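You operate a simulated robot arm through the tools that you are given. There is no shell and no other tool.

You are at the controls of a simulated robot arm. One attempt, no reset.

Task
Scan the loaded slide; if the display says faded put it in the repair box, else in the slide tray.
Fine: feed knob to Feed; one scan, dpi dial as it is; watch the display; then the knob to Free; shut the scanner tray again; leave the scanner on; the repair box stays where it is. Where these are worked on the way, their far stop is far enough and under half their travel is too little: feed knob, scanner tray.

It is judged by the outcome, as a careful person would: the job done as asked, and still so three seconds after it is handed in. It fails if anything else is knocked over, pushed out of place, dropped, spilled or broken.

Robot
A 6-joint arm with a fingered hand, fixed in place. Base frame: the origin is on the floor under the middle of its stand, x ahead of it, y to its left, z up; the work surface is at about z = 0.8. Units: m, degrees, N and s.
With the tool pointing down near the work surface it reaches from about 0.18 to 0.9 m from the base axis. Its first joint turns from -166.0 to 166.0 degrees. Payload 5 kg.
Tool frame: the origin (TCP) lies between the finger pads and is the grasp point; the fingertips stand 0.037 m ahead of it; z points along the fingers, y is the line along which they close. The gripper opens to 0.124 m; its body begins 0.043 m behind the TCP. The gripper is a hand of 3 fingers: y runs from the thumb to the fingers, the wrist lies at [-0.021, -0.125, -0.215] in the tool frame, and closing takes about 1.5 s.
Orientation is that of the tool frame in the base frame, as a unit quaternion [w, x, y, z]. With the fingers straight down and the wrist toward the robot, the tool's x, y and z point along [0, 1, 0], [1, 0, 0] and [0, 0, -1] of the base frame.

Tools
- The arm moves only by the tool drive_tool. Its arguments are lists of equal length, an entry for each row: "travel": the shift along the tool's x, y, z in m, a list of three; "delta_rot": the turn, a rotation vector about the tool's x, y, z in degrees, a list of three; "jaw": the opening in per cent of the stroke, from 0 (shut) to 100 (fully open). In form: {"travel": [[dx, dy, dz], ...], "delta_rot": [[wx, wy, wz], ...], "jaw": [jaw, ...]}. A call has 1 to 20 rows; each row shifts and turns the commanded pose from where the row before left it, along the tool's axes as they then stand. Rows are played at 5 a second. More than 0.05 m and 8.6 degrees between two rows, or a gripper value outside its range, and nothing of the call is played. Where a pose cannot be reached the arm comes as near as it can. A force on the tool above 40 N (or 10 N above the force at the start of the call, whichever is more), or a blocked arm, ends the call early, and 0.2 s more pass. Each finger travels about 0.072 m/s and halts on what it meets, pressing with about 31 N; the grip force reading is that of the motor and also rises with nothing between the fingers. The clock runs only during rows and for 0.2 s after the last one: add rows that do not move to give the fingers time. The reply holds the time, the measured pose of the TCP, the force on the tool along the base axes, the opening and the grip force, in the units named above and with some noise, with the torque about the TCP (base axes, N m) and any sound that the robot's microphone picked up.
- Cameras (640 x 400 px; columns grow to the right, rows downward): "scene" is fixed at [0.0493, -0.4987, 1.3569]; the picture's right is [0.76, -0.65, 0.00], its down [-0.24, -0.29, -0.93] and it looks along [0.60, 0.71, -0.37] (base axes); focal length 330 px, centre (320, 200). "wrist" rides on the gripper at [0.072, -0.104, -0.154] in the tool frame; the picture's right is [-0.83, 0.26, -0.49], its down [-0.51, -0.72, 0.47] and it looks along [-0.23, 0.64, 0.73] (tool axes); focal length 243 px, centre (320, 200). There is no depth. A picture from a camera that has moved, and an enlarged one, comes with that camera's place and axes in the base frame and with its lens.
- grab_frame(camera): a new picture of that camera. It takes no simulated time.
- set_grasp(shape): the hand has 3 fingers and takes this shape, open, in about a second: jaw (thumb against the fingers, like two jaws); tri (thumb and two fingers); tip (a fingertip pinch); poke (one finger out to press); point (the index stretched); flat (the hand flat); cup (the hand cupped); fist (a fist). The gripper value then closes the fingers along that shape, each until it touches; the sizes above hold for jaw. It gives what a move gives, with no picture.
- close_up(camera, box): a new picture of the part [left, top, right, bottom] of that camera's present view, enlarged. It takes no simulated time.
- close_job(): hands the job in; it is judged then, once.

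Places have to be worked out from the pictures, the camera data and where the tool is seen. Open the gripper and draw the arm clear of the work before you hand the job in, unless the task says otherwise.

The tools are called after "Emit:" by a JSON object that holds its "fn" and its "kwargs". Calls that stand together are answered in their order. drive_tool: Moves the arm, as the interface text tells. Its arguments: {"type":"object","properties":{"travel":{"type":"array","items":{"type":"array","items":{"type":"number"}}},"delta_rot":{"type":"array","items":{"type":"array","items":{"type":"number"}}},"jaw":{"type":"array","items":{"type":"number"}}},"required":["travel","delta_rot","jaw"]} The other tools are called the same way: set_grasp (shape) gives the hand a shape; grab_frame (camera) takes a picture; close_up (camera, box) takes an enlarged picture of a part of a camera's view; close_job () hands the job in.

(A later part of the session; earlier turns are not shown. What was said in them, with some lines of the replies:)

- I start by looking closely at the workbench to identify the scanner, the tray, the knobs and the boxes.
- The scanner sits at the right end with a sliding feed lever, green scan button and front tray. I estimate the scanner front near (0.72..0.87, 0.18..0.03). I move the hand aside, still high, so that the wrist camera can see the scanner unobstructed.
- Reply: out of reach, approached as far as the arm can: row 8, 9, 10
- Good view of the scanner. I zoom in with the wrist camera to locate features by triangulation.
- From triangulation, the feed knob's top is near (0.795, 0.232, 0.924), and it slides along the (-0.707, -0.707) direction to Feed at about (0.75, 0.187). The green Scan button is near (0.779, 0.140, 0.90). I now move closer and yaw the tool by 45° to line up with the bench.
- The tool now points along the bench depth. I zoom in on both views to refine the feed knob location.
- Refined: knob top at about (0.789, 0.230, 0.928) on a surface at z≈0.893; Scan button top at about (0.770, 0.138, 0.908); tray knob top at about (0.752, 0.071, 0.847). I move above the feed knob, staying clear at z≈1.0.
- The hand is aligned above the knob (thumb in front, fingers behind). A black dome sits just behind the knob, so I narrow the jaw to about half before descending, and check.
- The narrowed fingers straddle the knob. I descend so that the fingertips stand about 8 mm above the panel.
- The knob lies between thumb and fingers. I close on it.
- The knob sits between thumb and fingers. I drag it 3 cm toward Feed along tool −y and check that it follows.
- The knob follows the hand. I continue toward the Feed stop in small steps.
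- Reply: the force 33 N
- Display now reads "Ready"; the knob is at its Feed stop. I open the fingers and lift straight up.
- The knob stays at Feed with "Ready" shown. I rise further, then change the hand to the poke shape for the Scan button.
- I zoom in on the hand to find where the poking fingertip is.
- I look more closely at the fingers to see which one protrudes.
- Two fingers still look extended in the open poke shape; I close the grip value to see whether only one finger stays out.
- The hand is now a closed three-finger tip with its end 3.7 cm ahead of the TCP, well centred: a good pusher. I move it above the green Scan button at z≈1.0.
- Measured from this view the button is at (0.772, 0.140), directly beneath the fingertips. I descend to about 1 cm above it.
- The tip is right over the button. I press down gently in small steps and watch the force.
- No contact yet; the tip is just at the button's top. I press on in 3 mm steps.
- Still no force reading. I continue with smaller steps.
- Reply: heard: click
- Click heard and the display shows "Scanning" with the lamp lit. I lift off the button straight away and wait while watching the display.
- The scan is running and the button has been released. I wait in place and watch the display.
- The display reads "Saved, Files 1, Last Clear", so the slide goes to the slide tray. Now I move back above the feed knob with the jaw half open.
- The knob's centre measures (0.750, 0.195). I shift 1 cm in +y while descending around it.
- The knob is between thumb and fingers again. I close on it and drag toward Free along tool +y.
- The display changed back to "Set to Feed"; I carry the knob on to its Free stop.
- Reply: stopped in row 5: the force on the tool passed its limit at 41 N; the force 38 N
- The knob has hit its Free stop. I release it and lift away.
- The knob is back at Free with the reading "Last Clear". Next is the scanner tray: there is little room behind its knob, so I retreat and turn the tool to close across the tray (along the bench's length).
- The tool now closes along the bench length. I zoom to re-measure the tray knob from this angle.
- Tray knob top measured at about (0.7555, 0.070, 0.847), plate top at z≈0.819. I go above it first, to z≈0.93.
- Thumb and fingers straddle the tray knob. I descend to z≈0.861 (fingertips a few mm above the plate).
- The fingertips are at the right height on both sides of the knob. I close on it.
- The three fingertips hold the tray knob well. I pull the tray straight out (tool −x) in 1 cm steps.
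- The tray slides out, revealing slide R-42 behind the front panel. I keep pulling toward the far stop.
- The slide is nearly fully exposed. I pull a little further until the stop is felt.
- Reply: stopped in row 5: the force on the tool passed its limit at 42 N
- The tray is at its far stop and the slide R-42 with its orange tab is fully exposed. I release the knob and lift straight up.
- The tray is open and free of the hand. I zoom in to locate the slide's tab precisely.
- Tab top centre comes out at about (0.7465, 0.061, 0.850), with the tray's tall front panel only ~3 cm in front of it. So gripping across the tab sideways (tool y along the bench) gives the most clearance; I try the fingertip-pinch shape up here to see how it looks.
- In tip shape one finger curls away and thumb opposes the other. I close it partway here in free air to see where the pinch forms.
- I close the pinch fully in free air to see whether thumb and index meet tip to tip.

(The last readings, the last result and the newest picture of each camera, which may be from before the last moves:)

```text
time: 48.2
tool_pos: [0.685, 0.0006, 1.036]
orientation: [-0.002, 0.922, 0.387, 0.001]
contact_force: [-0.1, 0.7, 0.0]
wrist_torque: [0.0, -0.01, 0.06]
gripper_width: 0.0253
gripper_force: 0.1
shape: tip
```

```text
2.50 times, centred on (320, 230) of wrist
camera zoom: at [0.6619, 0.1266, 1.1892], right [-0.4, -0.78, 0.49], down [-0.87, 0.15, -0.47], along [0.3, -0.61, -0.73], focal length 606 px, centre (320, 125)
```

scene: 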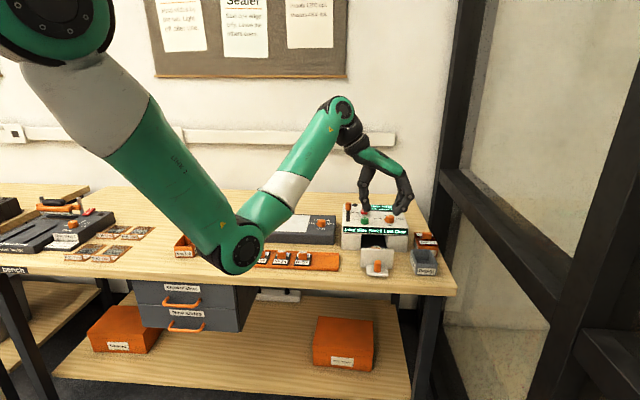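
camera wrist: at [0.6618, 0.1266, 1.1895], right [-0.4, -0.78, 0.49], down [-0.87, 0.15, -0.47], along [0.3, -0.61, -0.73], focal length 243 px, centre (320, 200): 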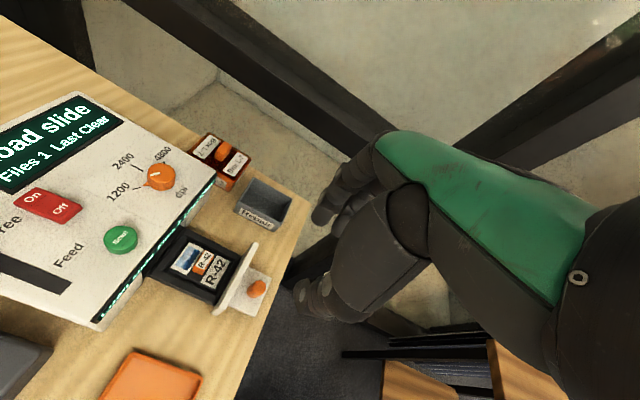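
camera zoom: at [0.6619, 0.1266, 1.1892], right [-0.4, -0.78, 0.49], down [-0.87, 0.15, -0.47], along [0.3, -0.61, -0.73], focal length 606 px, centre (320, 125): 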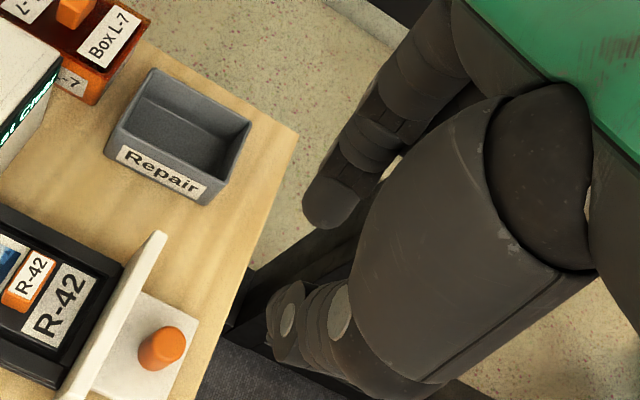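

Thumb and index meet in the tool's central plane, so the tip pinch suits the tab. I move above the tab at (0.748, 0.060), z≈0.95, with a moderate opening.

Emit:
{"fn": "drive_tool", "kwargs": {"travel": [[0.0287, 0.0012, 0.0287], [0.0287, 0.0012, 0.0287], [0.0288, 0.0011, 0.0287], [0, 0, 0], [0, 0, 0]], "delta_rot": [[0, 0, 0], [0, 0, 0], [0, 0, 0], [0, 0, 0], [0, 0, 0]], "jaw": [30, 40, 40, 40, 40]}}

Emit:
{"fn": "close_up", "kwargs": {"camera": "scene", "box": [340, 190, 430, 280]}}

Emit:
{"fn": "close_up", "kwargs": {"camera": "wrist", "box": [180, 180, 380, 360]}}

```text
time: 49.4
tool_pos: [0.7469, 0.0603, 0.9477]
orientation: [-0.001, 0.922, 0.387, 0.002]
contact_force: [-0.2, -0.1, 0.3]
wrist_torque: [0.0, 0.02, -0.01]
gripper_width: 0.049
gripper_force: 0.1
shape: tip
```

```text
4.44 times, centred on (385, 235) of scene
camera zoom: at [0.0493, -0.4987, 1.3569], right [0.76, -0.65, 0.0], down [-0.24, -0.29, -0.93], along [0.6, 0.71, -0.37], focal length 1468 px, centre (31, 44)
```

zoom: 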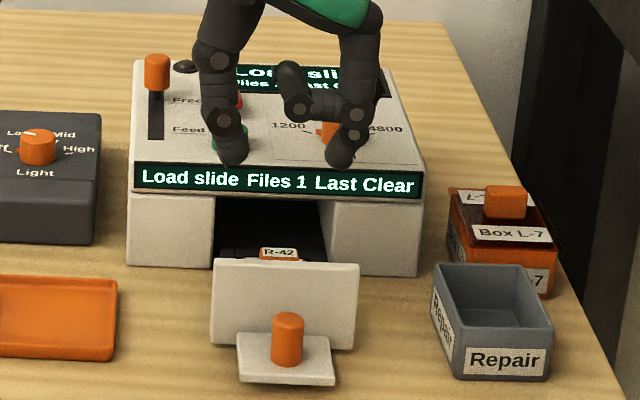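

```text
2.22 times, centred on (280, 270) of wrist
camera zoom: at [0.7241, 0.1861, 1.1027], right [-0.4, -0.78, 0.49], down [-0.87, 0.15, -0.47], along [0.3, -0.61, -0.73], focal length 539 px, centre (409, 44)
```

zoom: 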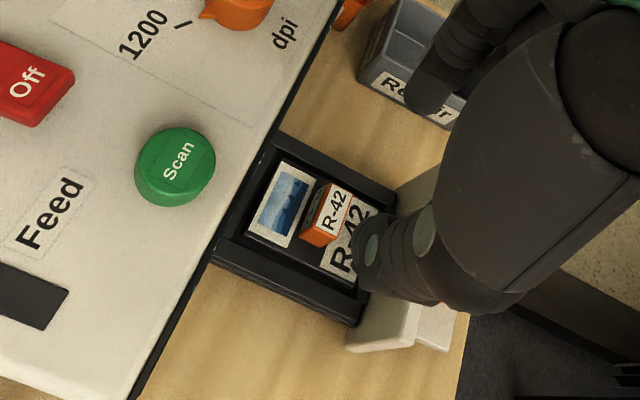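

Tab re-measured at about (0.7465, 0.0625, 0.85), right beneath the pinch. I descend so that the tips flank the tab.

Emit:
{"fn": "drive_tool", "kwargs": {"travel": [[0.001, 0, 0.025], [0, 0, 0.025], [0, 0, 0.014], [0, 0, 0.007], [0, 0, 0]], "delta_rot": [[0, 0, 0], [0, 0, 0], [0, 0, 0], [0, 0, 0], [0, 0, 0]], "jaw": [40, 40, 40, 40, 40]}}

Emit:
{"fn": "close_up", "kwargs": {"camera": "scene", "box": [350, 210, 420, 280]}}

Emit:
{"fn": "close_up", "kwargs": {"camera": "wrist", "box": [200, 200, 380, 360]}}

```text
time: 50.6
tool_pos: [0.7487, 0.0622, 0.8779]
orientation: [-0.002, 0.922, 0.387, 0.002]
contact_force: [-0.2, -0.5, -0.5]
wrist_torque: [0.02, 0.02, 0.01]
gripper_width: 0.0487
gripper_force: 0.0
shape: tip
```

```text
5.71 times, centred on (385, 245) of scene
camera zoom: at [0.0493, -0.4987, 1.3569], right [0.76, -0.65, 0.0], down [-0.24, -0.29, -0.93], along [0.6, 0.71, -0.37], focal length 1887 px, centre (-51, -57)
```

zoom: 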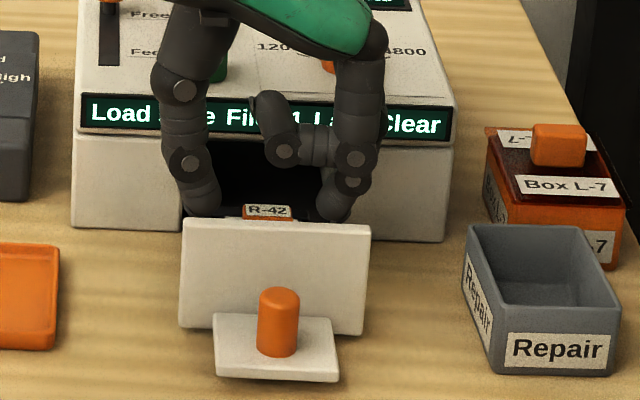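

```text
2.50 times, centred on (290, 280) of wrist
camera zoom: at [0.7255, 0.1871, 1.0315], right [-0.4, -0.78, 0.49], down [-0.87, 0.15, -0.47], along [0.3, -0.61, -0.73], focal length 606 px, centre (395, 0)
```

zoom: 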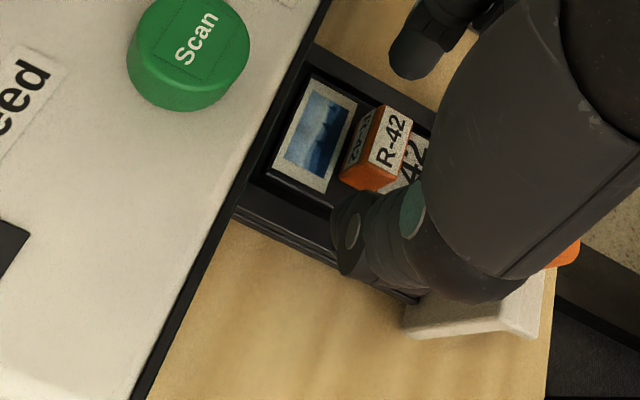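

The pinch line passes through the tab's centre, but the tips are only just below the tab top. I lower slowly another centimetre while watching for contact.

Emit:
{"fn": "drive_tool", "kwargs": {"travel": [[0, 0, 0.003], [0, 0, 0.003], [0, 0, 0.003], [0, 0, 0]], "delta_rot": [[0, 0, 0], [0, 0, 0], [0, 0, 0], [0, 0, 0]], "jaw": [40, 40, 40, 40]}}

Emit:
{"fn": "close_up", "kwargs": {"camera": "scene", "box": [350, 210, 420, 280]}}

Emit:
{"fn": "close_up", "kwargs": {"camera": "wrist", "box": [240, 200, 360, 320]}}

```text
time: 51.6
tool_pos: [0.7483, 0.0624, 0.8692]
orientation: [-0.001, 0.922, 0.387, 0.001]
contact_force: [0.1, 0.7, 0.2]
wrist_torque: [0.02, 0.0, -0.01]
gripper_width: 0.0489
gripper_force: 0.1
shape: tip
```

```text
5.71 times, centred on (385, 245) of scene
camera zoom: at [0.0493, -0.4987, 1.3569], right [0.76, -0.65, 0.0], down [-0.24, -0.29, -0.93], along [0.6, 0.71, -0.37], focal length 1887 px, centre (-51, -57)
```

zoom: 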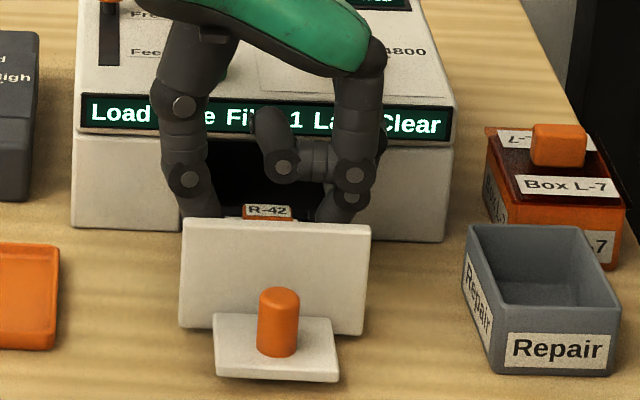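

```text
3.33 times, centred on (300, 260) of wrist
camera zoom: at [0.7256, 0.187, 1.0222], right [-0.4, -0.78, 0.49], down [-0.87, 0.15, -0.47], along [0.3, -0.61, -0.73], focal length 809 px, centre (387, 0)
```

zoom: 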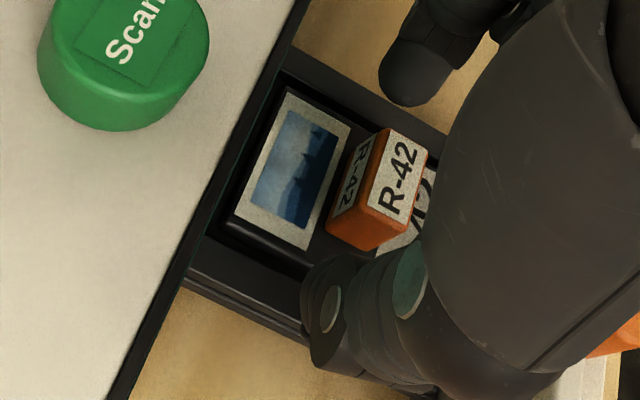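

The tips flank the tab with about 1.5 cm overlap and no contact. I close the pinch on the tab.

Emit:
{"fn": "drive_tool", "kwargs": {"travel": [[0, 0, 0], [0, 0, 0], [0, 0, 0], [0, 0, 0], [0, 0, 0], [0, 0, 0]], "delta_rot": [[0, 0, 0], [0, 0, 0], [0, 0, 0], [0, 0, 0], [0, 0, 0], [0, 0, 0]], "jaw": [30, 20, 12, 5, 0, 0]}}

Emit:
{"fn": "close_up", "kwargs": {"camera": "scene", "box": [350, 210, 420, 280]}}

Emit:
{"fn": "close_up", "kwargs": {"camera": "wrist", "box": [240, 200, 360, 320]}}

```text
time: 53.0
tool_pos: [0.7479, 0.0616, 0.8684]
orientation: [-0.002, 0.922, 0.387, 0.001]
contact_force: [1.1, -0.3, 0.0]
wrist_torque: [-0.02, -0.01, 0.0]
gripper_width: 0.0205
gripper_force: 31.5
shape: tip
```

```text
5.71 times, centred on (385, 245) of scene
camera zoom: at [0.0493, -0.4987, 1.3569], right [0.76, -0.65, 0.0], down [-0.24, -0.29, -0.93], along [0.6, 0.71, -0.37], focal length 1887 px, centre (-51, -57)
```

zoom: 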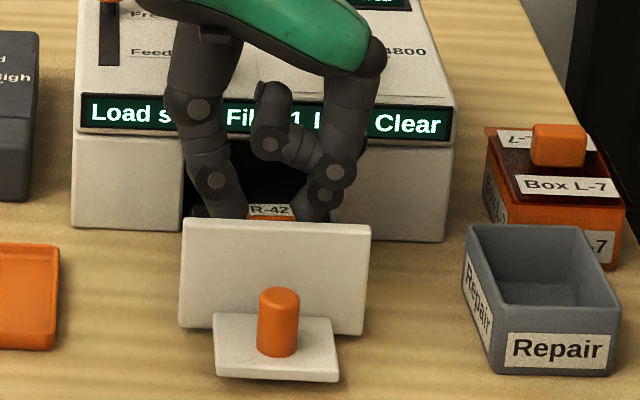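

```text
3.33 times, centred on (300, 260) of wrist
camera zoom: at [0.7256, 0.187, 1.0224], right [-0.4, -0.78, 0.49], down [-0.87, 0.15, -0.47], along [0.3, -0.61, -0.73], focal length 809 px, centre (387, 0)
```

zoom: 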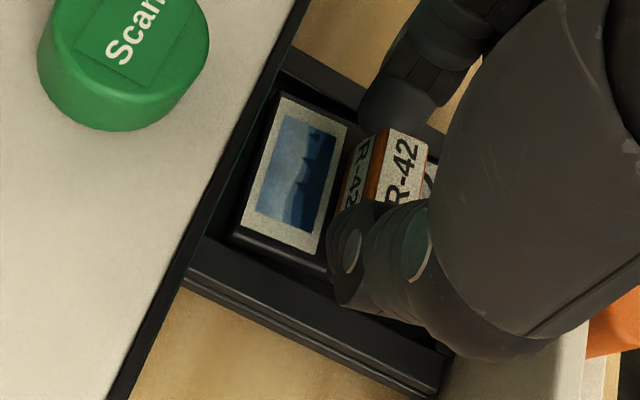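

The pinch holds the tab (31 N, 2 cm). I lift slowly 3 cm and check the slide comes up.

Emit:
{"fn": "drive_tool", "kwargs": {"travel": [[0, 0, -0.005], [0, 0, -0.01], [0, 0, -0.015], [0, 0, 0]], "delta_rot": [[0, 0, 0], [0, 0, 0], [0, 0, 0], [0, 0, 0]], "jaw": [0, 0, 0, 0]}}

Emit:
{"fn": "close_up", "kwargs": {"camera": "scene", "box": [350, 200, 420, 270]}}

Emit:
{"fn": "close_up", "kwargs": {"camera": "wrist", "box": [220, 190, 360, 330]}}

```text
time: 54.0
tool_pos: [0.7493, 0.0614, 0.8988]
orientation: [-0.002, 0.922, 0.387, 0.002]
contact_force: [-0.3, 0.3, -0.7]
wrist_torque: [0.0, -0.02, 0.0]
gripper_width: 0.0204
gripper_force: 31.0
shape: tip
```

```text
5.71 times, centred on (385, 235) of scene
camera zoom: at [0.0493, -0.4987, 1.3569], right [0.76, -0.65, 0.0], down [-0.24, -0.29, -0.93], along [0.6, 0.71, -0.37], focal length 1887 px, centre (-51, 0)
```

zoom: 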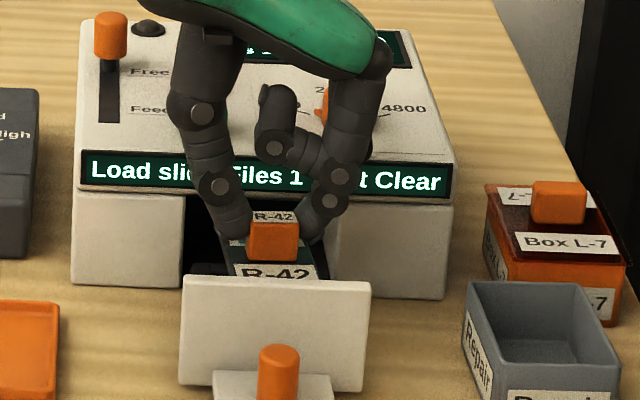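

```text
2.86 times, centred on (290, 260) of wrist
camera zoom: at [0.7257, 0.1867, 1.0526], right [-0.4, -0.78, 0.49], down [-0.87, 0.15, -0.47], along [0.3, -0.61, -0.73], focal length 693 px, centre (406, 29)
```

zoom: 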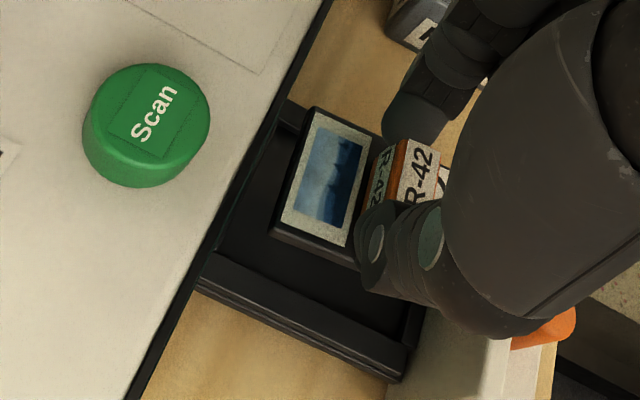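

The slide comes up cleanly, slightly yawed in the grip. I raise it and carry it toward the free space at the right end of the orange slide tray, stopping above at a safe height.

Emit:
{"fn": "drive_tool", "kwargs": {"travel": [[0, 0, -0.02], [0, 0, -0.03], [0, 0, -0.03], [-0.0062, -0.0309, 0], [-0.0062, -0.0309, 0], [-0.0062, -0.0309, 0], [-0.0062, -0.0309, 0], [-0.0062, -0.0309, 0], [0, 0, 0]], "delta_rot": [[0, 0, 0], [0, 0, 0], [0, 0, 0], [0, 0, 0], [0, 0, 0], [0, 0, 0], [0, 0, 0], [0, 0, 0], [0, 0, 0]], "jaw": [0, 0, 0, 0, 0, 0, 0, 0, 0]}}

Emit:
{"fn": "grab_frame", "kwargs": {"camera": "scene"}}

Emit:
{"fn": "grab_frame", "kwargs": {"camera": "wrist"}}

```text
time: 56.0
tool_pos: [0.6152, 0.1468, 0.9802]
orientation: [-0.001, 0.922, 0.387, 0.001]
contact_force: [0.1, 0.1, -0.2]
wrist_torque: [-0.02, 0.03, 0.01]
gripper_width: 0.0204
gripper_force: 31.0
shape: tip
```

```text
taken
```

scene: 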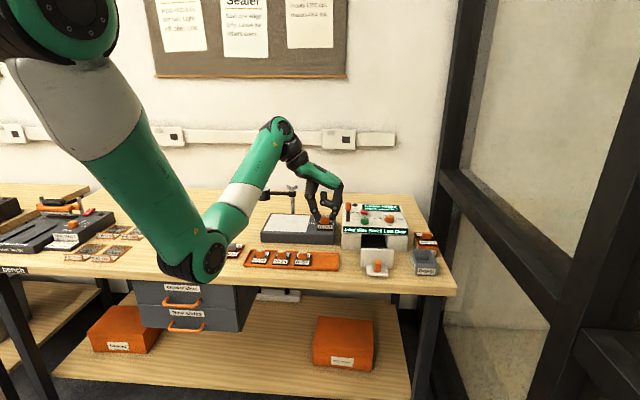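

```text
taken
camera wrist: at [0.5933, 0.2728, 1.1331], right [-0.4, -0.78, 0.49], down [-0.87, 0.15, -0.47], along [0.3, -0.61, -0.73], focal length 243 px, centre (320, 200)
```

wrist: 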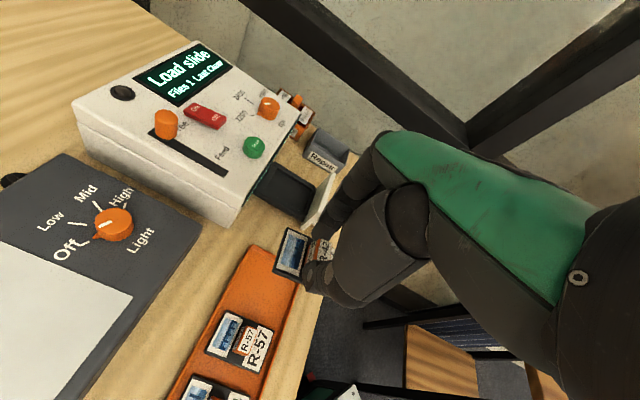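

The slide hangs above the free end of the orange tray. I zoom in to compare its orientation with R-57's and check the target spot.

Emit:
{"fn": "close_up", "kwargs": {"camera": "wrist", "box": [160, 210, 360, 400]}}

Emit:
{"fn": "close_up", "kwargs": {"camera": "scene", "box": [240, 190, 350, 280]}}

```text
2.11 times, centred on (260, 305) of wrist
camera zoom: at [0.5933, 0.2728, 1.1331], right [-0.4, -0.78, 0.49], down [-0.87, 0.15, -0.47], along [0.3, -0.61, -0.73], focal length 511 px, centre (446, -21)
```

zoom: 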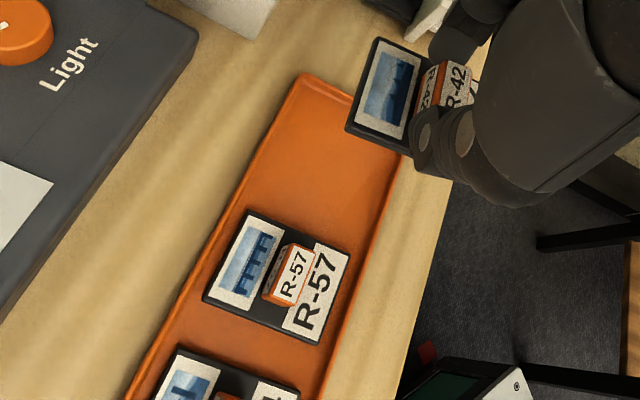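

```text
4.44 times, centred on (295, 235) of scene
camera zoom: at [0.0493, -0.4987, 1.3569], right [0.76, -0.65, 0.0], down [-0.24, -0.29, -0.93], along [0.6, 0.71, -0.37], focal length 1468 px, centre (431, 44)
```

zoom: 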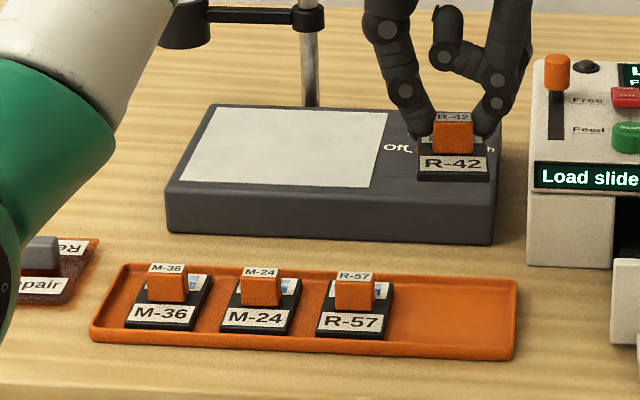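

The slide is yawed about +7° relative to the tray, centred at u≈0.328, mid-way between R-57 and the tray's end wall. I turn the tool +7° about its z to square it up and lower partway.

Emit:
{"fn": "drive_tool", "kwargs": {"travel": [[0, 0, 0], [0, 0, 0], [0, 0, 0.025], [0, 0, 0.025], [0, 0, 0.02], [0, 0, 0]], "delta_rot": [[0, 0, 3.5], [0, 0, 3.5], [0, 0, 0], [0, 0, 0], [0, 0, 0], [0, 0, 0]], "jaw": [0, 0, 0, 0, 0, 0]}}

Emit:
{"fn": "close_up", "kwargs": {"camera": "wrist", "box": [160, 210, 360, 400]}}

Emit:
{"fn": "close_up", "kwargs": {"camera": "scene", "box": [240, 190, 350, 280]}}

```text
time: 57.4
tool_pos: [0.6179, 0.1469, 0.9085]
orientation: [-0.002, 0.944, 0.331, 0.001]
contact_force: [0.1, -0.1, 0.2]
wrist_torque: [-0.03, -0.02, -0.01]
gripper_width: 0.0202
gripper_force: 30.9
shape: tip
```

```text
2.11 times, centred on (260, 305) of wrist
camera zoom: at [0.6097, 0.275, 1.0622], right [-0.49, -0.72, 0.49], down [-0.85, 0.25, -0.47], along [0.22, -0.64, -0.73], focal length 511 px, centre (446, -21)
```

zoom: 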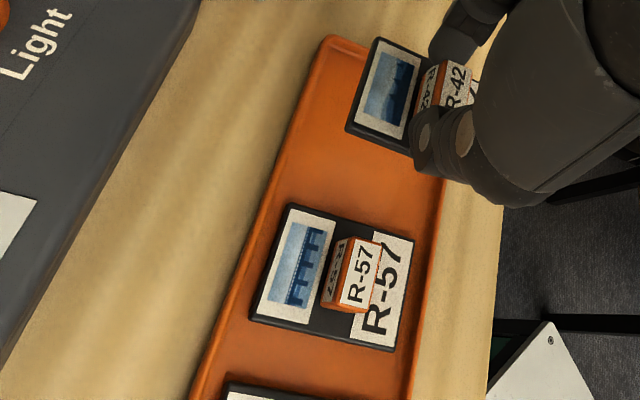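

```text
4.44 times, centred on (295, 235) of scene
camera zoom: at [0.0493, -0.4987, 1.3569], right [0.76, -0.65, 0.0], down [-0.24, -0.29, -0.93], along [0.6, 0.71, -0.37], focal length 1468 px, centre (431, 44)
```

zoom: 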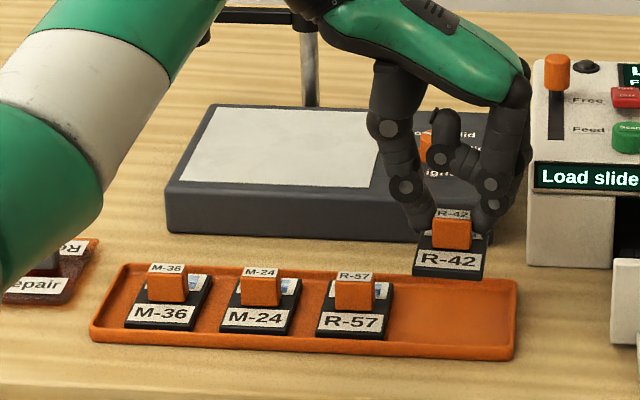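

Measured against R-57, the slide is squared up and centred (u≈0.330, v≈0.54) within the tray's free space. I shift 2 mm back and lower close to the tray floor.

Emit:
{"fn": "drive_tool", "kwargs": {"travel": [[0.002, 0, 0.015], [0, 0, 0.015], [0, 0, 0.01], [0, 0, 0]], "delta_rot": [[0, 0, 0], [0, 0, 0], [0, 0, 0], [0, 0, 0]], "jaw": [0, 0, 0, 0]}}

Emit:
{"fn": "close_up", "kwargs": {"camera": "wrist", "box": [160, 210, 360, 400]}}

Emit:
{"fn": "close_up", "kwargs": {"camera": "scene", "box": [280, 210, 350, 280]}}

```text
time: 58.4
tool_pos: [0.6177, 0.1475, 0.8693]
orientation: [-0.001, 0.944, 0.33, 0.001]
contact_force: [0.1, -0.5, -0.4]
wrist_torque: [-0.03, 0.02, 0.01]
gripper_width: 0.0205
gripper_force: 31.2
shape: tip
```

```text
2.11 times, centred on (260, 305) of wrist
camera zoom: at [0.6105, 0.2763, 1.0221], right [-0.49, -0.72, 0.49], down [-0.85, 0.25, -0.47], along [0.22, -0.64, -0.73], focal length 511 px, centre (446, -21)
```

zoom: 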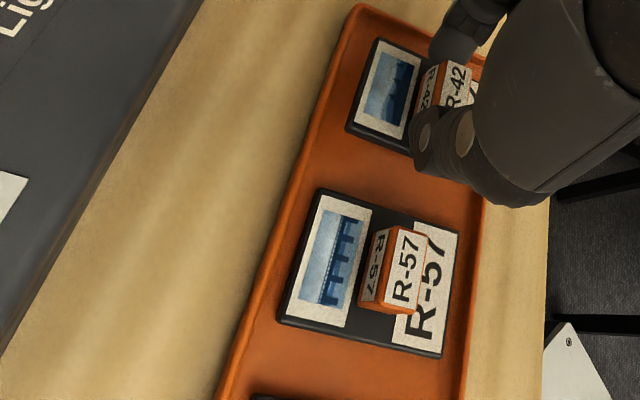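

```text
5.71 times, centred on (315, 245) of scene
camera zoom: at [0.0493, -0.4987, 1.3569], right [0.76, -0.65, 0.0], down [-0.24, -0.29, -0.93], along [0.6, 0.71, -0.37], focal length 1887 px, centre (349, -57)
```

zoom: 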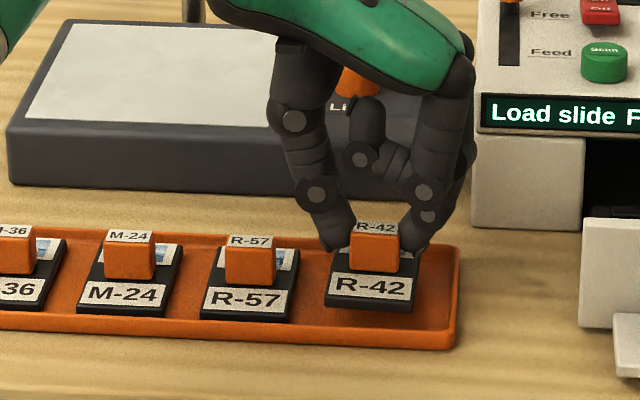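

The slide hovers about 1.2 cm above the tray floor, aligned with its neighbours. I lower in small steps until contact.

Emit:
{"fn": "drive_tool", "kwargs": {"travel": [[0, 0, 0.004], [0, 0, 0.003], [0, 0, 0.002], [0, 0, 0]], "delta_rot": [[0, 0, 0], [0, 0, 0], [0, 0, 0], [0, 0, 0]], "jaw": [0, 0, 0, 0]}}

Emit:
{"fn": "close_up", "kwargs": {"camera": "scene", "box": [280, 210, 350, 280]}}

```text
time: 59.4
tool_pos: [0.6176, 0.1496, 0.8612]
orientation: [-0.001, 0.944, 0.33, 0.002]
contact_force: [-0.3, 0.0, 0.3]
wrist_torque: [-0.02, -0.01, -0.01]
gripper_width: 0.0204
gripper_force: 31.4
shape: tip
```

```text
5.71 times, centred on (315, 245) of scene
camera zoom: at [0.0493, -0.4987, 1.3569], right [0.76, -0.65, 0.0], down [-0.24, -0.29, -0.93], along [0.6, 0.71, -0.37], focal length 1887 px, centre (349, -57)
```

zoom: 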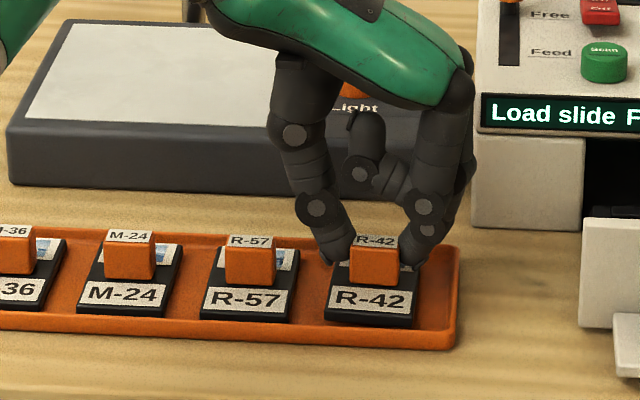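

Nearly down, a few mm left. I continue gently until the force shows contact.

Emit:
{"fn": "drive_tool", "kwargs": {"travel": [[0, 0, 0.002], [0, 0, 0.002], [0, 0, 0]], "delta_rot": [[0, 0, 0], [0, 0, 0], [0, 0, 0]], "jaw": [0, 0, 0]}}

Emit:
{"fn": "close_up", "kwargs": {"camera": "scene", "box": [280, 210, 350, 280]}}

Emit:
{"fn": "close_up", "kwargs": {"camera": "wrist", "box": [200, 190, 360, 350]}}

```text
time: 60.2
tool_pos: [0.6198, 0.15, 0.8564]
orientation: [-0.001, 0.944, 0.33, 0.002]
contact_force: [0.4, 0.1, 1.5]
wrist_torque: [-0.01, 0.01, 0.01]
gripper_width: 0.0203
gripper_force: 30.2
shape: tip
```

```text
5.71 times, centred on (315, 245) of scene
camera zoom: at [0.0493, -0.4987, 1.3569], right [0.76, -0.65, 0.0], down [-0.24, -0.29, -0.93], along [0.6, 0.71, -0.37], focal length 1887 px, centre (349, -57)
```

zoom: 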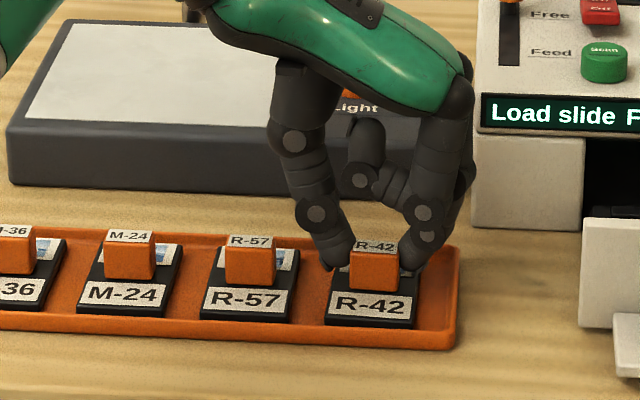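

```text
2.50 times, centred on (280, 270) of wrist
camera zoom: at [0.6108, 0.2769, 1.0101], right [-0.49, -0.72, 0.49], down [-0.85, 0.25, -0.47], along [0.22, -0.64, -0.73], focal length 606 px, centre (420, 25)
```

zoom: 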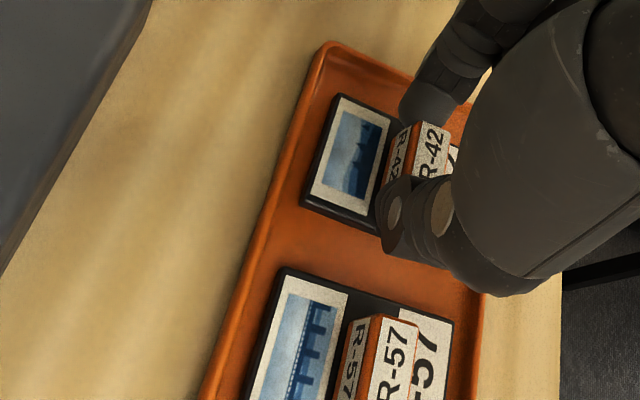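

The slide's label now lines up with R-57's and a slight upward force appears. One more millimetre step to confirm contact.

Emit:
{"fn": "drive_tool", "kwargs": {"travel": [[0, 0, 0.0015], [0, 0, 0]], "delta_rot": [[0, 0, 0], [0, 0, 0]], "jaw": [0, 0]}}

```text
time: 60.8
tool_pos: [0.6195, 0.1486, 0.8555]
orientation: [-0.003, 0.944, 0.329, 0.002]
contact_force: [-1.8, 1.7, 10.1]
wrist_torque: [0.02, 0.04, -0.01]
gripper_width: 0.0205
gripper_force: 30.9
shape: tip
```

Contact is confirmed (10 N upward). I open the pinch just enough and lift straight up.

Emit:
{"fn": "drive_tool", "kwargs": {"travel": [[0, 0, -0.001], [0, 0, 0], [0, 0, 0], [0, 0, 0], [0, 0, -0.01], [0, 0, -0.02], [0, 0, -0.03], [0, 0, 0]], "delta_rot": [[0, 0, 0], [0, 0, 0], [0, 0, 0], [0, 0, 0], [0, 0, 0], [0, 0, 0], [0, 0, 0], [0, 0, 0]], "jaw": [20, 30, 32, 32, 32, 32, 32, 32]}}

Emit:
{"fn": "close_up", "kwargs": {"camera": "scene", "box": [260, 190, 360, 280]}}

Emit:
{"fn": "close_up", "kwargs": {"camera": "wrist", "box": [200, 190, 360, 350]}}

```text
time: 62.6
tool_pos: [0.6174, 0.1503, 0.9156]
orientation: [-0.001, 0.944, 0.329, 0.002]
contact_force: [-0.1, -0.9, 0.2]
wrist_torque: [0.03, 0.0, -0.01]
gripper_width: 0.0388
gripper_force: 0.0
shape: tip
```

```text
4.44 times, centred on (310, 235) of scene
camera zoom: at [0.0493, -0.4987, 1.3569], right [0.76, -0.65, 0.0], down [-0.24, -0.29, -0.93], along [0.6, 0.71, -0.37], focal length 1468 px, centre (364, 44)
```

zoom: 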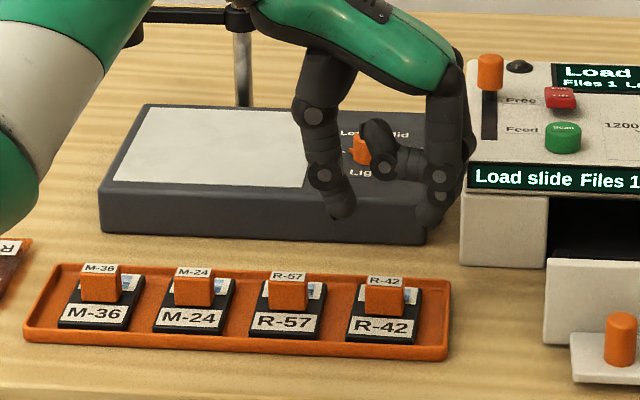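

```text
2.50 times, centred on (280, 270) of wrist
camera zoom: at [0.6104, 0.2766, 1.069], right [-0.49, -0.72, 0.49], down [-0.85, 0.25, -0.47], along [0.22, -0.64, -0.73], focal length 606 px, centre (420, 25)
```

zoom: 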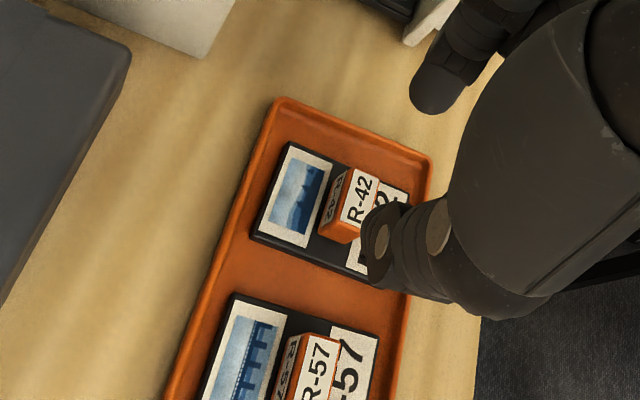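

R-42 sits neatly in the slide tray beside R-57. Next I raise the hand, return to the jaw shape and head back to shut the scanner tray.

Emit:
{"fn": "drive_tool", "kwargs": {"travel": [[0, 0, -0.035], [0, 0, -0.035], [0, 0, -0.035], [0, 0, 0]], "delta_rot": [[0, 0, 0], [0, 0, 0], [0, 0, -3.5], [0, 0, -3.5]], "jaw": [32, 32, 32, 32]}}

Emit:
{"fn": "set_grasp", "kwargs": {"shape": "jaw"}}

```text
time: 63.6
tool_pos: [0.6185, 0.1489, 1.0212]
orientation: [-0.002, 0.922, 0.387, 0.001]
contact_force: [0.3, -0.4, -0.1]
wrist_torque: [0.02, -0.02, -0.01]
gripper_width: 0.039
gripper_force: 0.1
shape: tip
```

```text
time: 64.5
tool_pos: [0.6173, 0.1498, 1.0203]
orientation: [-0.001, 0.922, 0.386, 0.0]
contact_force: [0.7, -0.7, 0.4]
wrist_torque: [-0.01, -0.03, 0.05]
gripper_width: 0.1238
gripper_force: 0.1
shape: jaw
```

The jaw shape is set. I move above the tray knob at about (0.692, 0.006), z≈0.95, with the jaw at 45%.

Emit:
{"fn": "drive_tool", "kwargs": {"travel": [[-0.0101, 0.0309, 0.014], [-0.0101, 0.0309, 0.014], [-0.0101, 0.0309, 0.014], [-0.0101, 0.0309, 0.014], [-0.0101, 0.0307, 0.014], [0, 0, 0]], "delta_rot": [[0, 0, 0], [0, 0, 0], [0, 0, 0], [0, 0, 0], [0, 0, 0], [0, 0, 0]], "jaw": [80, 60, 45, 45, 45, 45]}}

Emit:
{"fn": "close_up", "kwargs": {"camera": "scene", "box": [340, 190, 430, 290]}}

Emit:
{"fn": "close_up", "kwargs": {"camera": "wrist", "box": [180, 180, 380, 360]}}

```text
time: 65.9
tool_pos: [0.6936, 0.0033, 0.9503]
orientation: [-0.002, 0.922, 0.386, 0.001]
contact_force: [0.3, 0.4, 0.9]
wrist_torque: [0.01, 0.0, 0.02]
gripper_width: 0.056
gripper_force: 0.0
shape: jaw
```

```text
4.00 times, centred on (385, 240) of scene
camera zoom: at [0.0493, -0.4987, 1.3569], right [0.76, -0.65, 0.0], down [-0.24, -0.29, -0.93], along [0.6, 0.71, -0.37], focal length 1321 px, centre (60, 40)
```

zoom: 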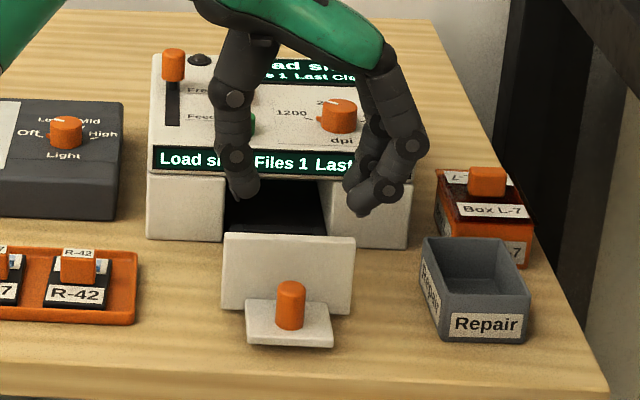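

```text
2.22 times, centred on (280, 270) of wrist
camera zoom: at [0.6699, 0.1291, 1.1038], right [-0.4, -0.78, 0.49], down [-0.87, 0.15, -0.47], along [0.3, -0.61, -0.73], focal length 539 px, centre (409, 44)
```

zoom: 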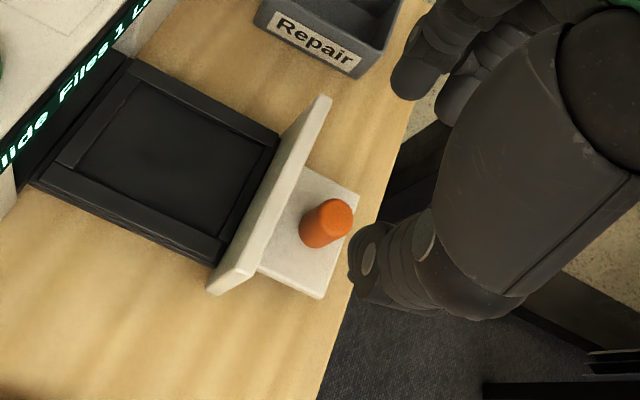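

The knob measures (0.6905, 0.006), nearly below. I adjust by −3 mm in y and −2 mm in x while descending around it.

Emit:
{"fn": "drive_tool", "kwargs": {"travel": [[-0.002, -0.003, 0.03], [0, 0, 0.03], [0, 0, 0.018], [0, 0, 0.009], [0, 0, 0]], "delta_rot": [[0, 0, 0], [0, 0, 0], [0, 0, 0], [0, 0, 0], [0, 0, 0]], "jaw": [45, 45, 45, 45, 45]}}

Emit:
{"fn": "close_up", "kwargs": {"camera": "scene", "box": [345, 220, 425, 290]}}

Emit:
{"fn": "close_up", "kwargs": {"camera": "wrist", "box": [220, 200, 380, 340]}}

```text
time: 67.1
tool_pos: [0.6886, 0.0056, 0.8623]
orientation: [-0.001, 0.922, 0.387, 0.001]
contact_force: [0.3, 0.0, 0.8]
wrist_torque: [0.0, 0.04, 0.0]
gripper_width: 0.0564
gripper_force: 0.1
shape: jaw
```

```text
5.71 times, centred on (385, 255) of scene
camera zoom: at [0.0493, -0.4987, 1.3569], right [0.76, -0.65, 0.0], down [-0.24, -0.29, -0.93], along [0.6, 0.71, -0.37], focal length 1887 px, centre (-51, -114)
```

zoom: 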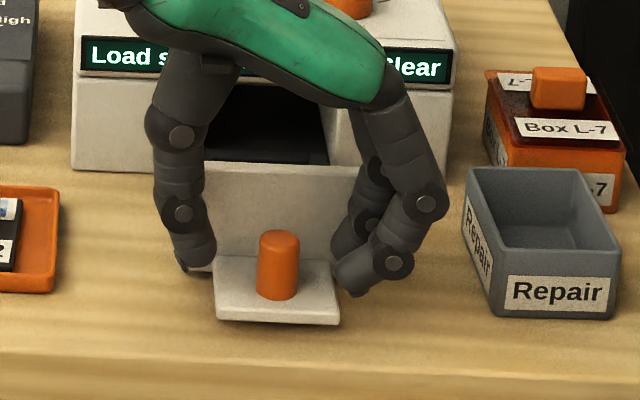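

```text
2.86 times, centred on (300, 270) of wrist
camera zoom: at [0.6662, 0.1308, 1.0166], right [-0.4, -0.78, 0.49], down [-0.87, 0.15, -0.47], along [0.3, -0.61, -0.73], focal length 693 px, centre (377, 0)
```

zoom: 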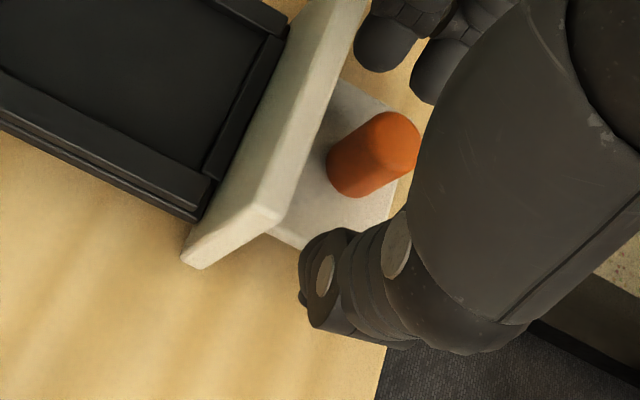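

The fingers flank the tray knob as before. I close on it, then push the tray in along tool +x.

Emit:
{"fn": "drive_tool", "kwargs": {"travel": [[0, 0, 0], [0, 0, 0], [0, 0, 0], [0, 0, 0], [0, 0, 0], [0.01, 0, 0], [0.01, 0, 0], [0.01, 0, 0], [0.01, 0, 0], [0, 0, 0]], "delta_rot": [[0, 0, 0], [0, 0, 0], [0, 0, 0], [0, 0, 0], [0, 0, 0], [0, 0, 0], [0, 0, 0], [0, 0, 0], [0, 0, 0], [0, 0, 0]], "jaw": [25, 10, 0, 0, 0, 0, 0, 0, 0, 0]}}

Emit:
{"fn": "close_up", "kwargs": {"camera": "scene", "box": [345, 210, 425, 280]}}

Emit:
{"fn": "close_up", "kwargs": {"camera": "wrist", "box": [180, 180, 380, 360]}}

```text
time: 69.3
tool_pos: [0.717, 0.0341, 0.8632]
orientation: [-0.001, 0.922, 0.387, 0.001]
contact_force: [2.1, -2.4, -6.9]
wrist_torque: [-0.06, -0.13, 0.0]
gripper_width: 0.0089
gripper_force: 30.7
shape: jaw
```

```text
5.71 times, centred on (385, 245) of scene
camera zoom: at [0.0493, -0.4987, 1.3569], right [0.76, -0.65, 0.0], down [-0.24, -0.29, -0.93], along [0.6, 0.71, -0.37], focal length 1887 px, centre (-51, -57)
```

zoom: 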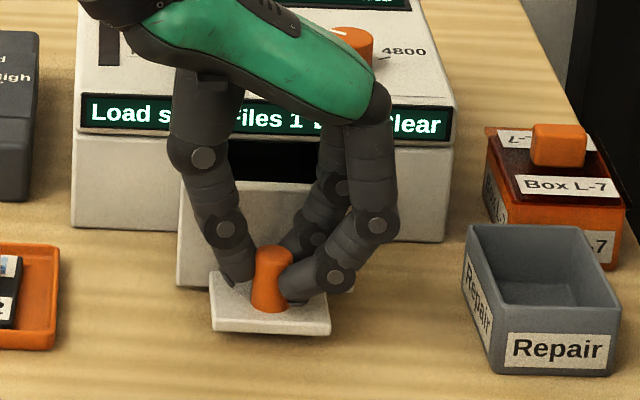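

```text
2.22 times, centred on (280, 270) of wrist
camera zoom: at [0.6944, 0.1596, 1.0168], right [-0.4, -0.78, 0.49], down [-0.87, 0.15, -0.47], along [0.29, -0.61, -0.73], focal length 539 px, centre (409, 44)
```

zoom: 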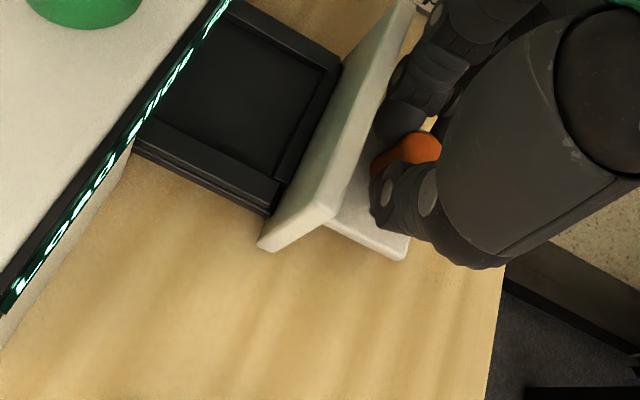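

The tray is going in. I keep pushing toward the shut stop.

Emit:
{"fn": "drive_tool", "kwargs": {"travel": [[0.01, 0, 0], [0.01, 0, 0], [0.01, 0, 0], [0.01, 0, 0], [0.006, 0, 0], [0, 0, 0]], "delta_rot": [[0, 0, 0], [0, 0, 0], [0, 0, 0], [0, 0, 0], [0, 0, 0], [0, 0, 0]], "jaw": [0, 0, 0, 0, 0, 0]}}

Emit:
{"fn": "close_up", "kwargs": {"camera": "scene", "box": [345, 210, 425, 280]}}

```text
time: 70.7
tool_pos: [0.7498, 0.0673, 0.8631]
orientation: [-0.001, 0.922, 0.387, 0.002]
contact_force: [2.3, -2.0, -10.1]
wrist_torque: [-0.09, -0.1, -0.05]
gripper_width: 0.0089
gripper_force: 31.1
shape: jaw
```

```text
5.71 times, centred on (385, 245) of scene
camera zoom: at [0.0493, -0.4987, 1.3569], right [0.76, -0.65, 0.0], down [-0.24, -0.29, -0.93], along [0.6, 0.71, -0.37], focal length 1887 px, centre (-51, -57)
```

zoom: 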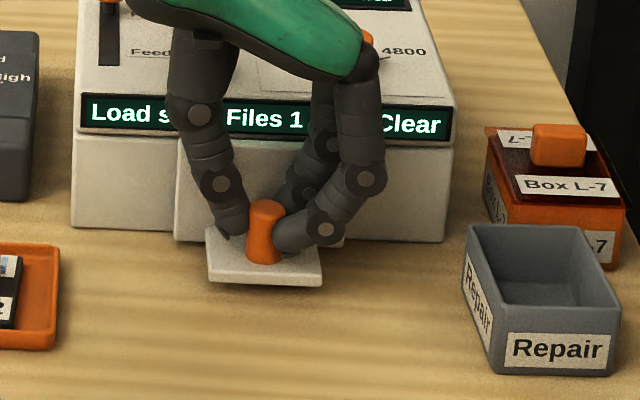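

Almost shut. I push the last millimetres until the stop force is felt.

Emit:
{"fn": "drive_tool", "kwargs": {"travel": [[0.003, 0, 0], [0.003, 0, 0], [0.003, 0, 0], [0.003, 0, 0], [0, 0, 0]], "delta_rot": [[0, 0, 0], [0, 0, 0], [0, 0, 0], [0, 0, 0], [0, 0, 0]], "jaw": [0, 0, 0, 0, 0]}}

Emit:
{"fn": "close_up", "kwargs": {"camera": "scene", "box": [345, 210, 425, 280]}}

Emit:
{"fn": "close_up", "kwargs": {"camera": "wrist", "box": [180, 150, 380, 330]}}

```text
time: 71.9
tool_pos: [0.7553, 0.0732, 0.8614]
orientation: [-0.002, 0.923, 0.386, -0.001]
contact_force: [-21.3, -15.4, -1.4]
wrist_torque: [-0.47, 0.54, -0.19]
gripper_width: 0.0085
gripper_force: 31.1
shape: jaw
```

```text
5.71 times, centred on (385, 245) of scene
camera zoom: at [0.0493, -0.4987, 1.3569], right [0.76, -0.65, 0.0], down [-0.24, -0.29, -0.93], along [0.6, 0.71, -0.37], focal length 1887 px, centre (-51, -57)
```

zoom: 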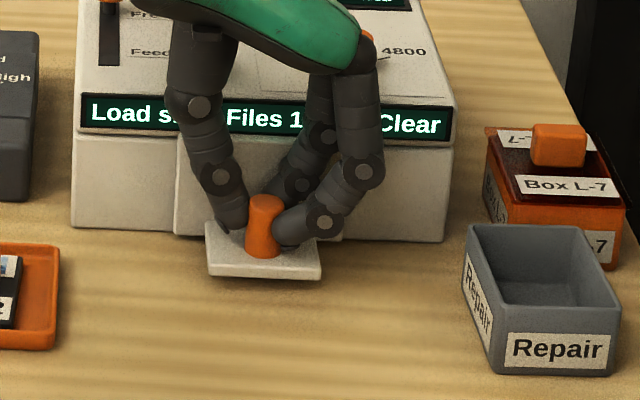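

```text
2.22 times, centred on (280, 240) of wrist
camera zoom: at [0.7344, 0.1994, 1.0163], right [-0.4, -0.78, 0.49], down [-0.87, 0.15, -0.47], along [0.29, -0.61, -0.73], focal length 539 px, centre (409, 111)
```

zoom: 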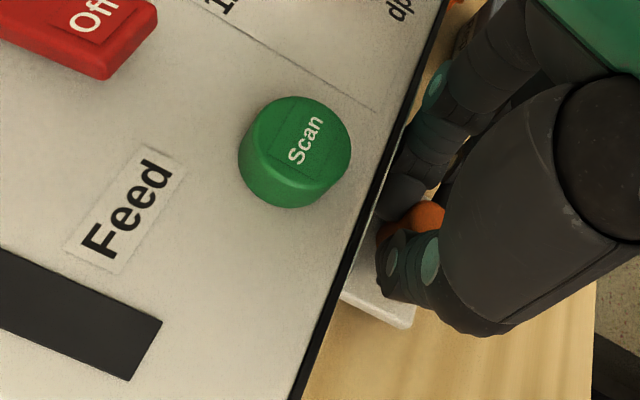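

The stop is felt (about 26 N), the tray is shut. I release the knob and lift straight up.

Emit:
{"fn": "drive_tool", "kwargs": {"travel": [[0, 0, 0], [0, 0, 0], [0, 0, 0], [0, 0, 0], [0, 0, -0.02], [0, 0, -0.03], [0, 0, -0.04], [0, 0, -0.04], [0, 0, -0.04], [0, 0, 0]], "delta_rot": [[0, 0, 0], [0, 0, 0], [0, 0, 0], [0, 0, 0], [0, 0, 0], [0, 0, 0], [0, 0, 0], [0, 0, 0], [0, 0, 0], [0, 0, 0]], "jaw": [20, 40, 45, 45, 45, 45, 45, 45, 45, 45]}}

Emit:
{"fn": "close_up", "kwargs": {"camera": "scene", "box": [330, 190, 450, 280]}}

Emit:
{"fn": "grab_frame", "kwargs": {"camera": "wrist"}}

```text
time: 74.1
tool_pos: [0.7589, 0.074, 1.0357]
orientation: [-0.002, 0.922, 0.387, 0.001]
contact_force: [0.5, 0.6, -1.0]
wrist_torque: [0.0, 0.0, 0.03]
gripper_width: 0.0554
gripper_force: 0.0
shape: jaw
```

```text
4.44 times, centred on (390, 235) of scene
camera zoom: at [0.0493, -0.4987, 1.3569], right [0.76, -0.65, 0.0], down [-0.24, -0.29, -0.93], along [0.6, 0.71, -0.37], focal length 1468 px, centre (9, 44)
```

zoom: 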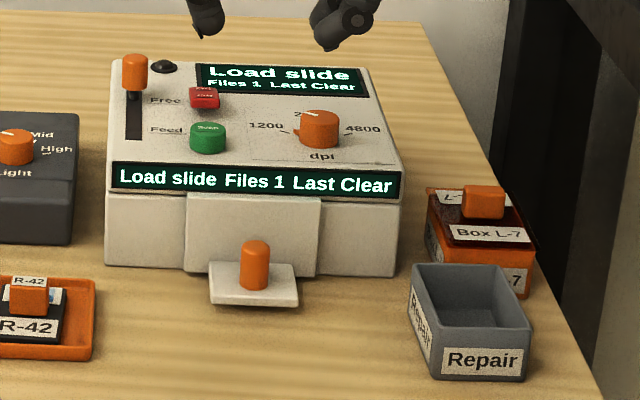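

```text
taken
camera wrist: at [0.7354, 0.2001, 1.1882], right [-0.4, -0.78, 0.49], down [-0.87, 0.15, -0.47], along [0.29, -0.61, -0.73], focal length 243 px, centre (320, 200)
```

wrist: 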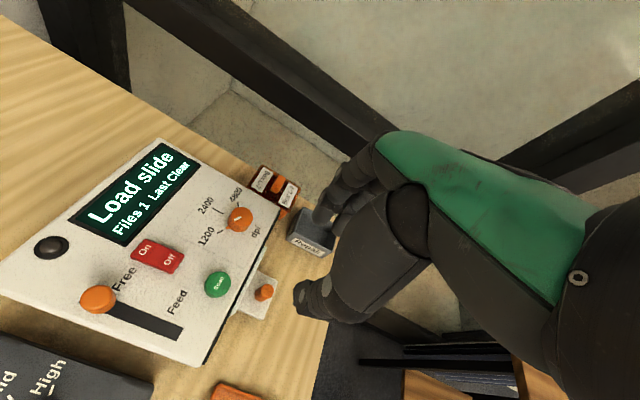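

The scanner looks as at the start: tray shut, feed knob at Free, display on with "Files 1 Last Clear". I now open the hand and draw the arm clear, up and away.

Emit:
{"fn": "drive_tool", "kwargs": {"travel": [[0, 0, -0.02], [-0.0033, -0.0319, -0.006], [-0.0033, -0.0319, -0.006], [-0.0033, -0.0319, -0.006], [-0.0033, -0.0319, -0.006], [-0.0033, -0.0319, -0.006], [-0.0033, -0.0319, -0.006], [0, 0, 0], [0, 0, 0]], "delta_rot": [[0, 0, 0], [0, 0, 0], [0, 0, 0], [0, 0, 0], [0, 0, 0], [0, 0, 0], [0, 0, 0], [0, 0, 0], [0, 0, 0]], "jaw": [60, 80, 100, 100, 100, 100, 100, 100, 100]}}

Emit:
{"fn": "grab_frame", "kwargs": {"camera": "scene"}}

Emit:
{"fn": "close_up", "kwargs": {"camera": "scene", "box": [160, 180, 345, 295]}}

Emit:
{"fn": "close_up", "kwargs": {"camera": "scene", "box": [320, 180, 460, 290]}}

```text
time: 76.1
tool_pos: [0.6265, 0.1921, 1.0648]
orientation: [-0.001, 0.922, 0.387, 0.003]
contact_force: [0.3, 1.0, 0.5]
wrist_torque: [0.01, 0.0, -0.02]
gripper_width: 0.1238
gripper_force: 0.0
shape: jaw
out of reach, approached as far as the arm can: row 6, 7
```

```text
taken
```

scene: 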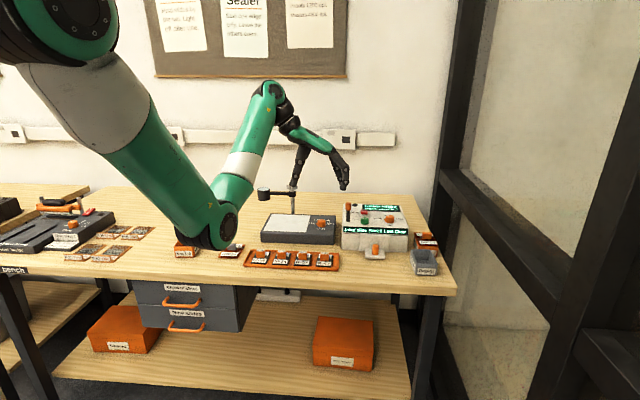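

```text
3.46 times, centred on (252, 238) of scene
camera zoom: at [0.0493, -0.4987, 1.3569], right [0.76, -0.65, 0.0], down [-0.24, -0.29, -0.93], along [0.6, 0.71, -0.37], focal length 1143 px, centre (554, 70)
```

zoom: 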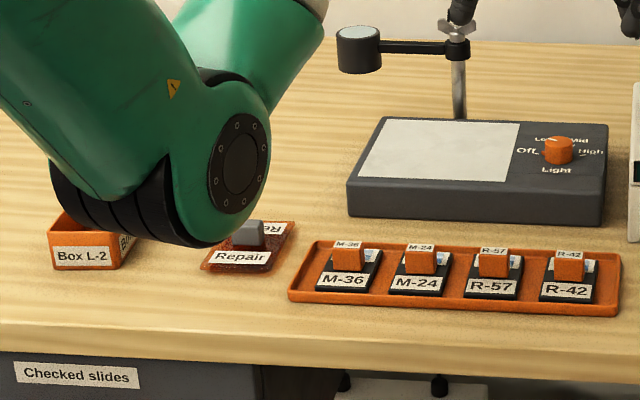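

```text
3.64 times, centred on (390, 235) of scene
camera zoom: at [0.0493, -0.4987, 1.3569], right [0.76, -0.65, 0.0], down [-0.24, -0.29, -0.93], along [0.6, 0.71, -0.37], focal length 1201 px, centre (66, 73)
```

zoom: 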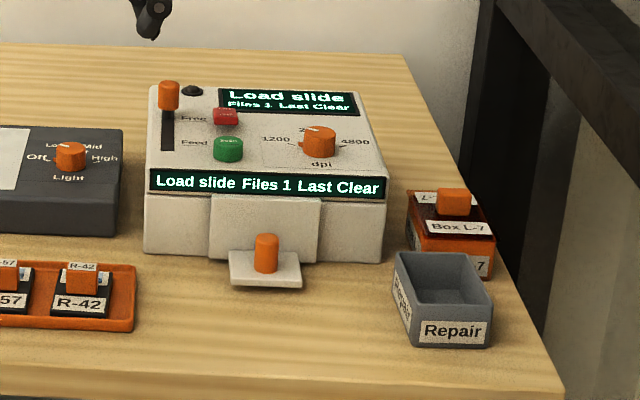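

The slide R-42 rests in the slide tray. The scanner is on, its tray is shut and the feed knob is at Free. The repair box and everything else look unmoved, and the hand is open and clear. I hand in the job.

Emit:
{"fn": "close_job", "kwargs": {}}

```text
The job is handed in.
```

The slide (R-42) scanned as "Clear", not faded, so I put it in the slide tray, in the free space beside R-57. The job is handed in; I haven't been given a verdict.

- **Scan:** I set the feed knob to Feed and pressed Scan once. The display showed "Saved, Files 1, Last Clear". I didn't touch the dpi dial.
- **Feed knob and scanner tray:** I moved the knob back to its Free stop and pulled the scanner tray out to its far stop. I took the slide out by its tab and pushed the tray shut until it met its stop.
- **Left as it was:** the scanner is still on and the repair box hasn't moved. In the last pictures, nothing else on the bench looked moved or knocked over.

The hand is open and raised clear of the work. The arm stopped a little short of where I sent it, because that spot was out of its reach.
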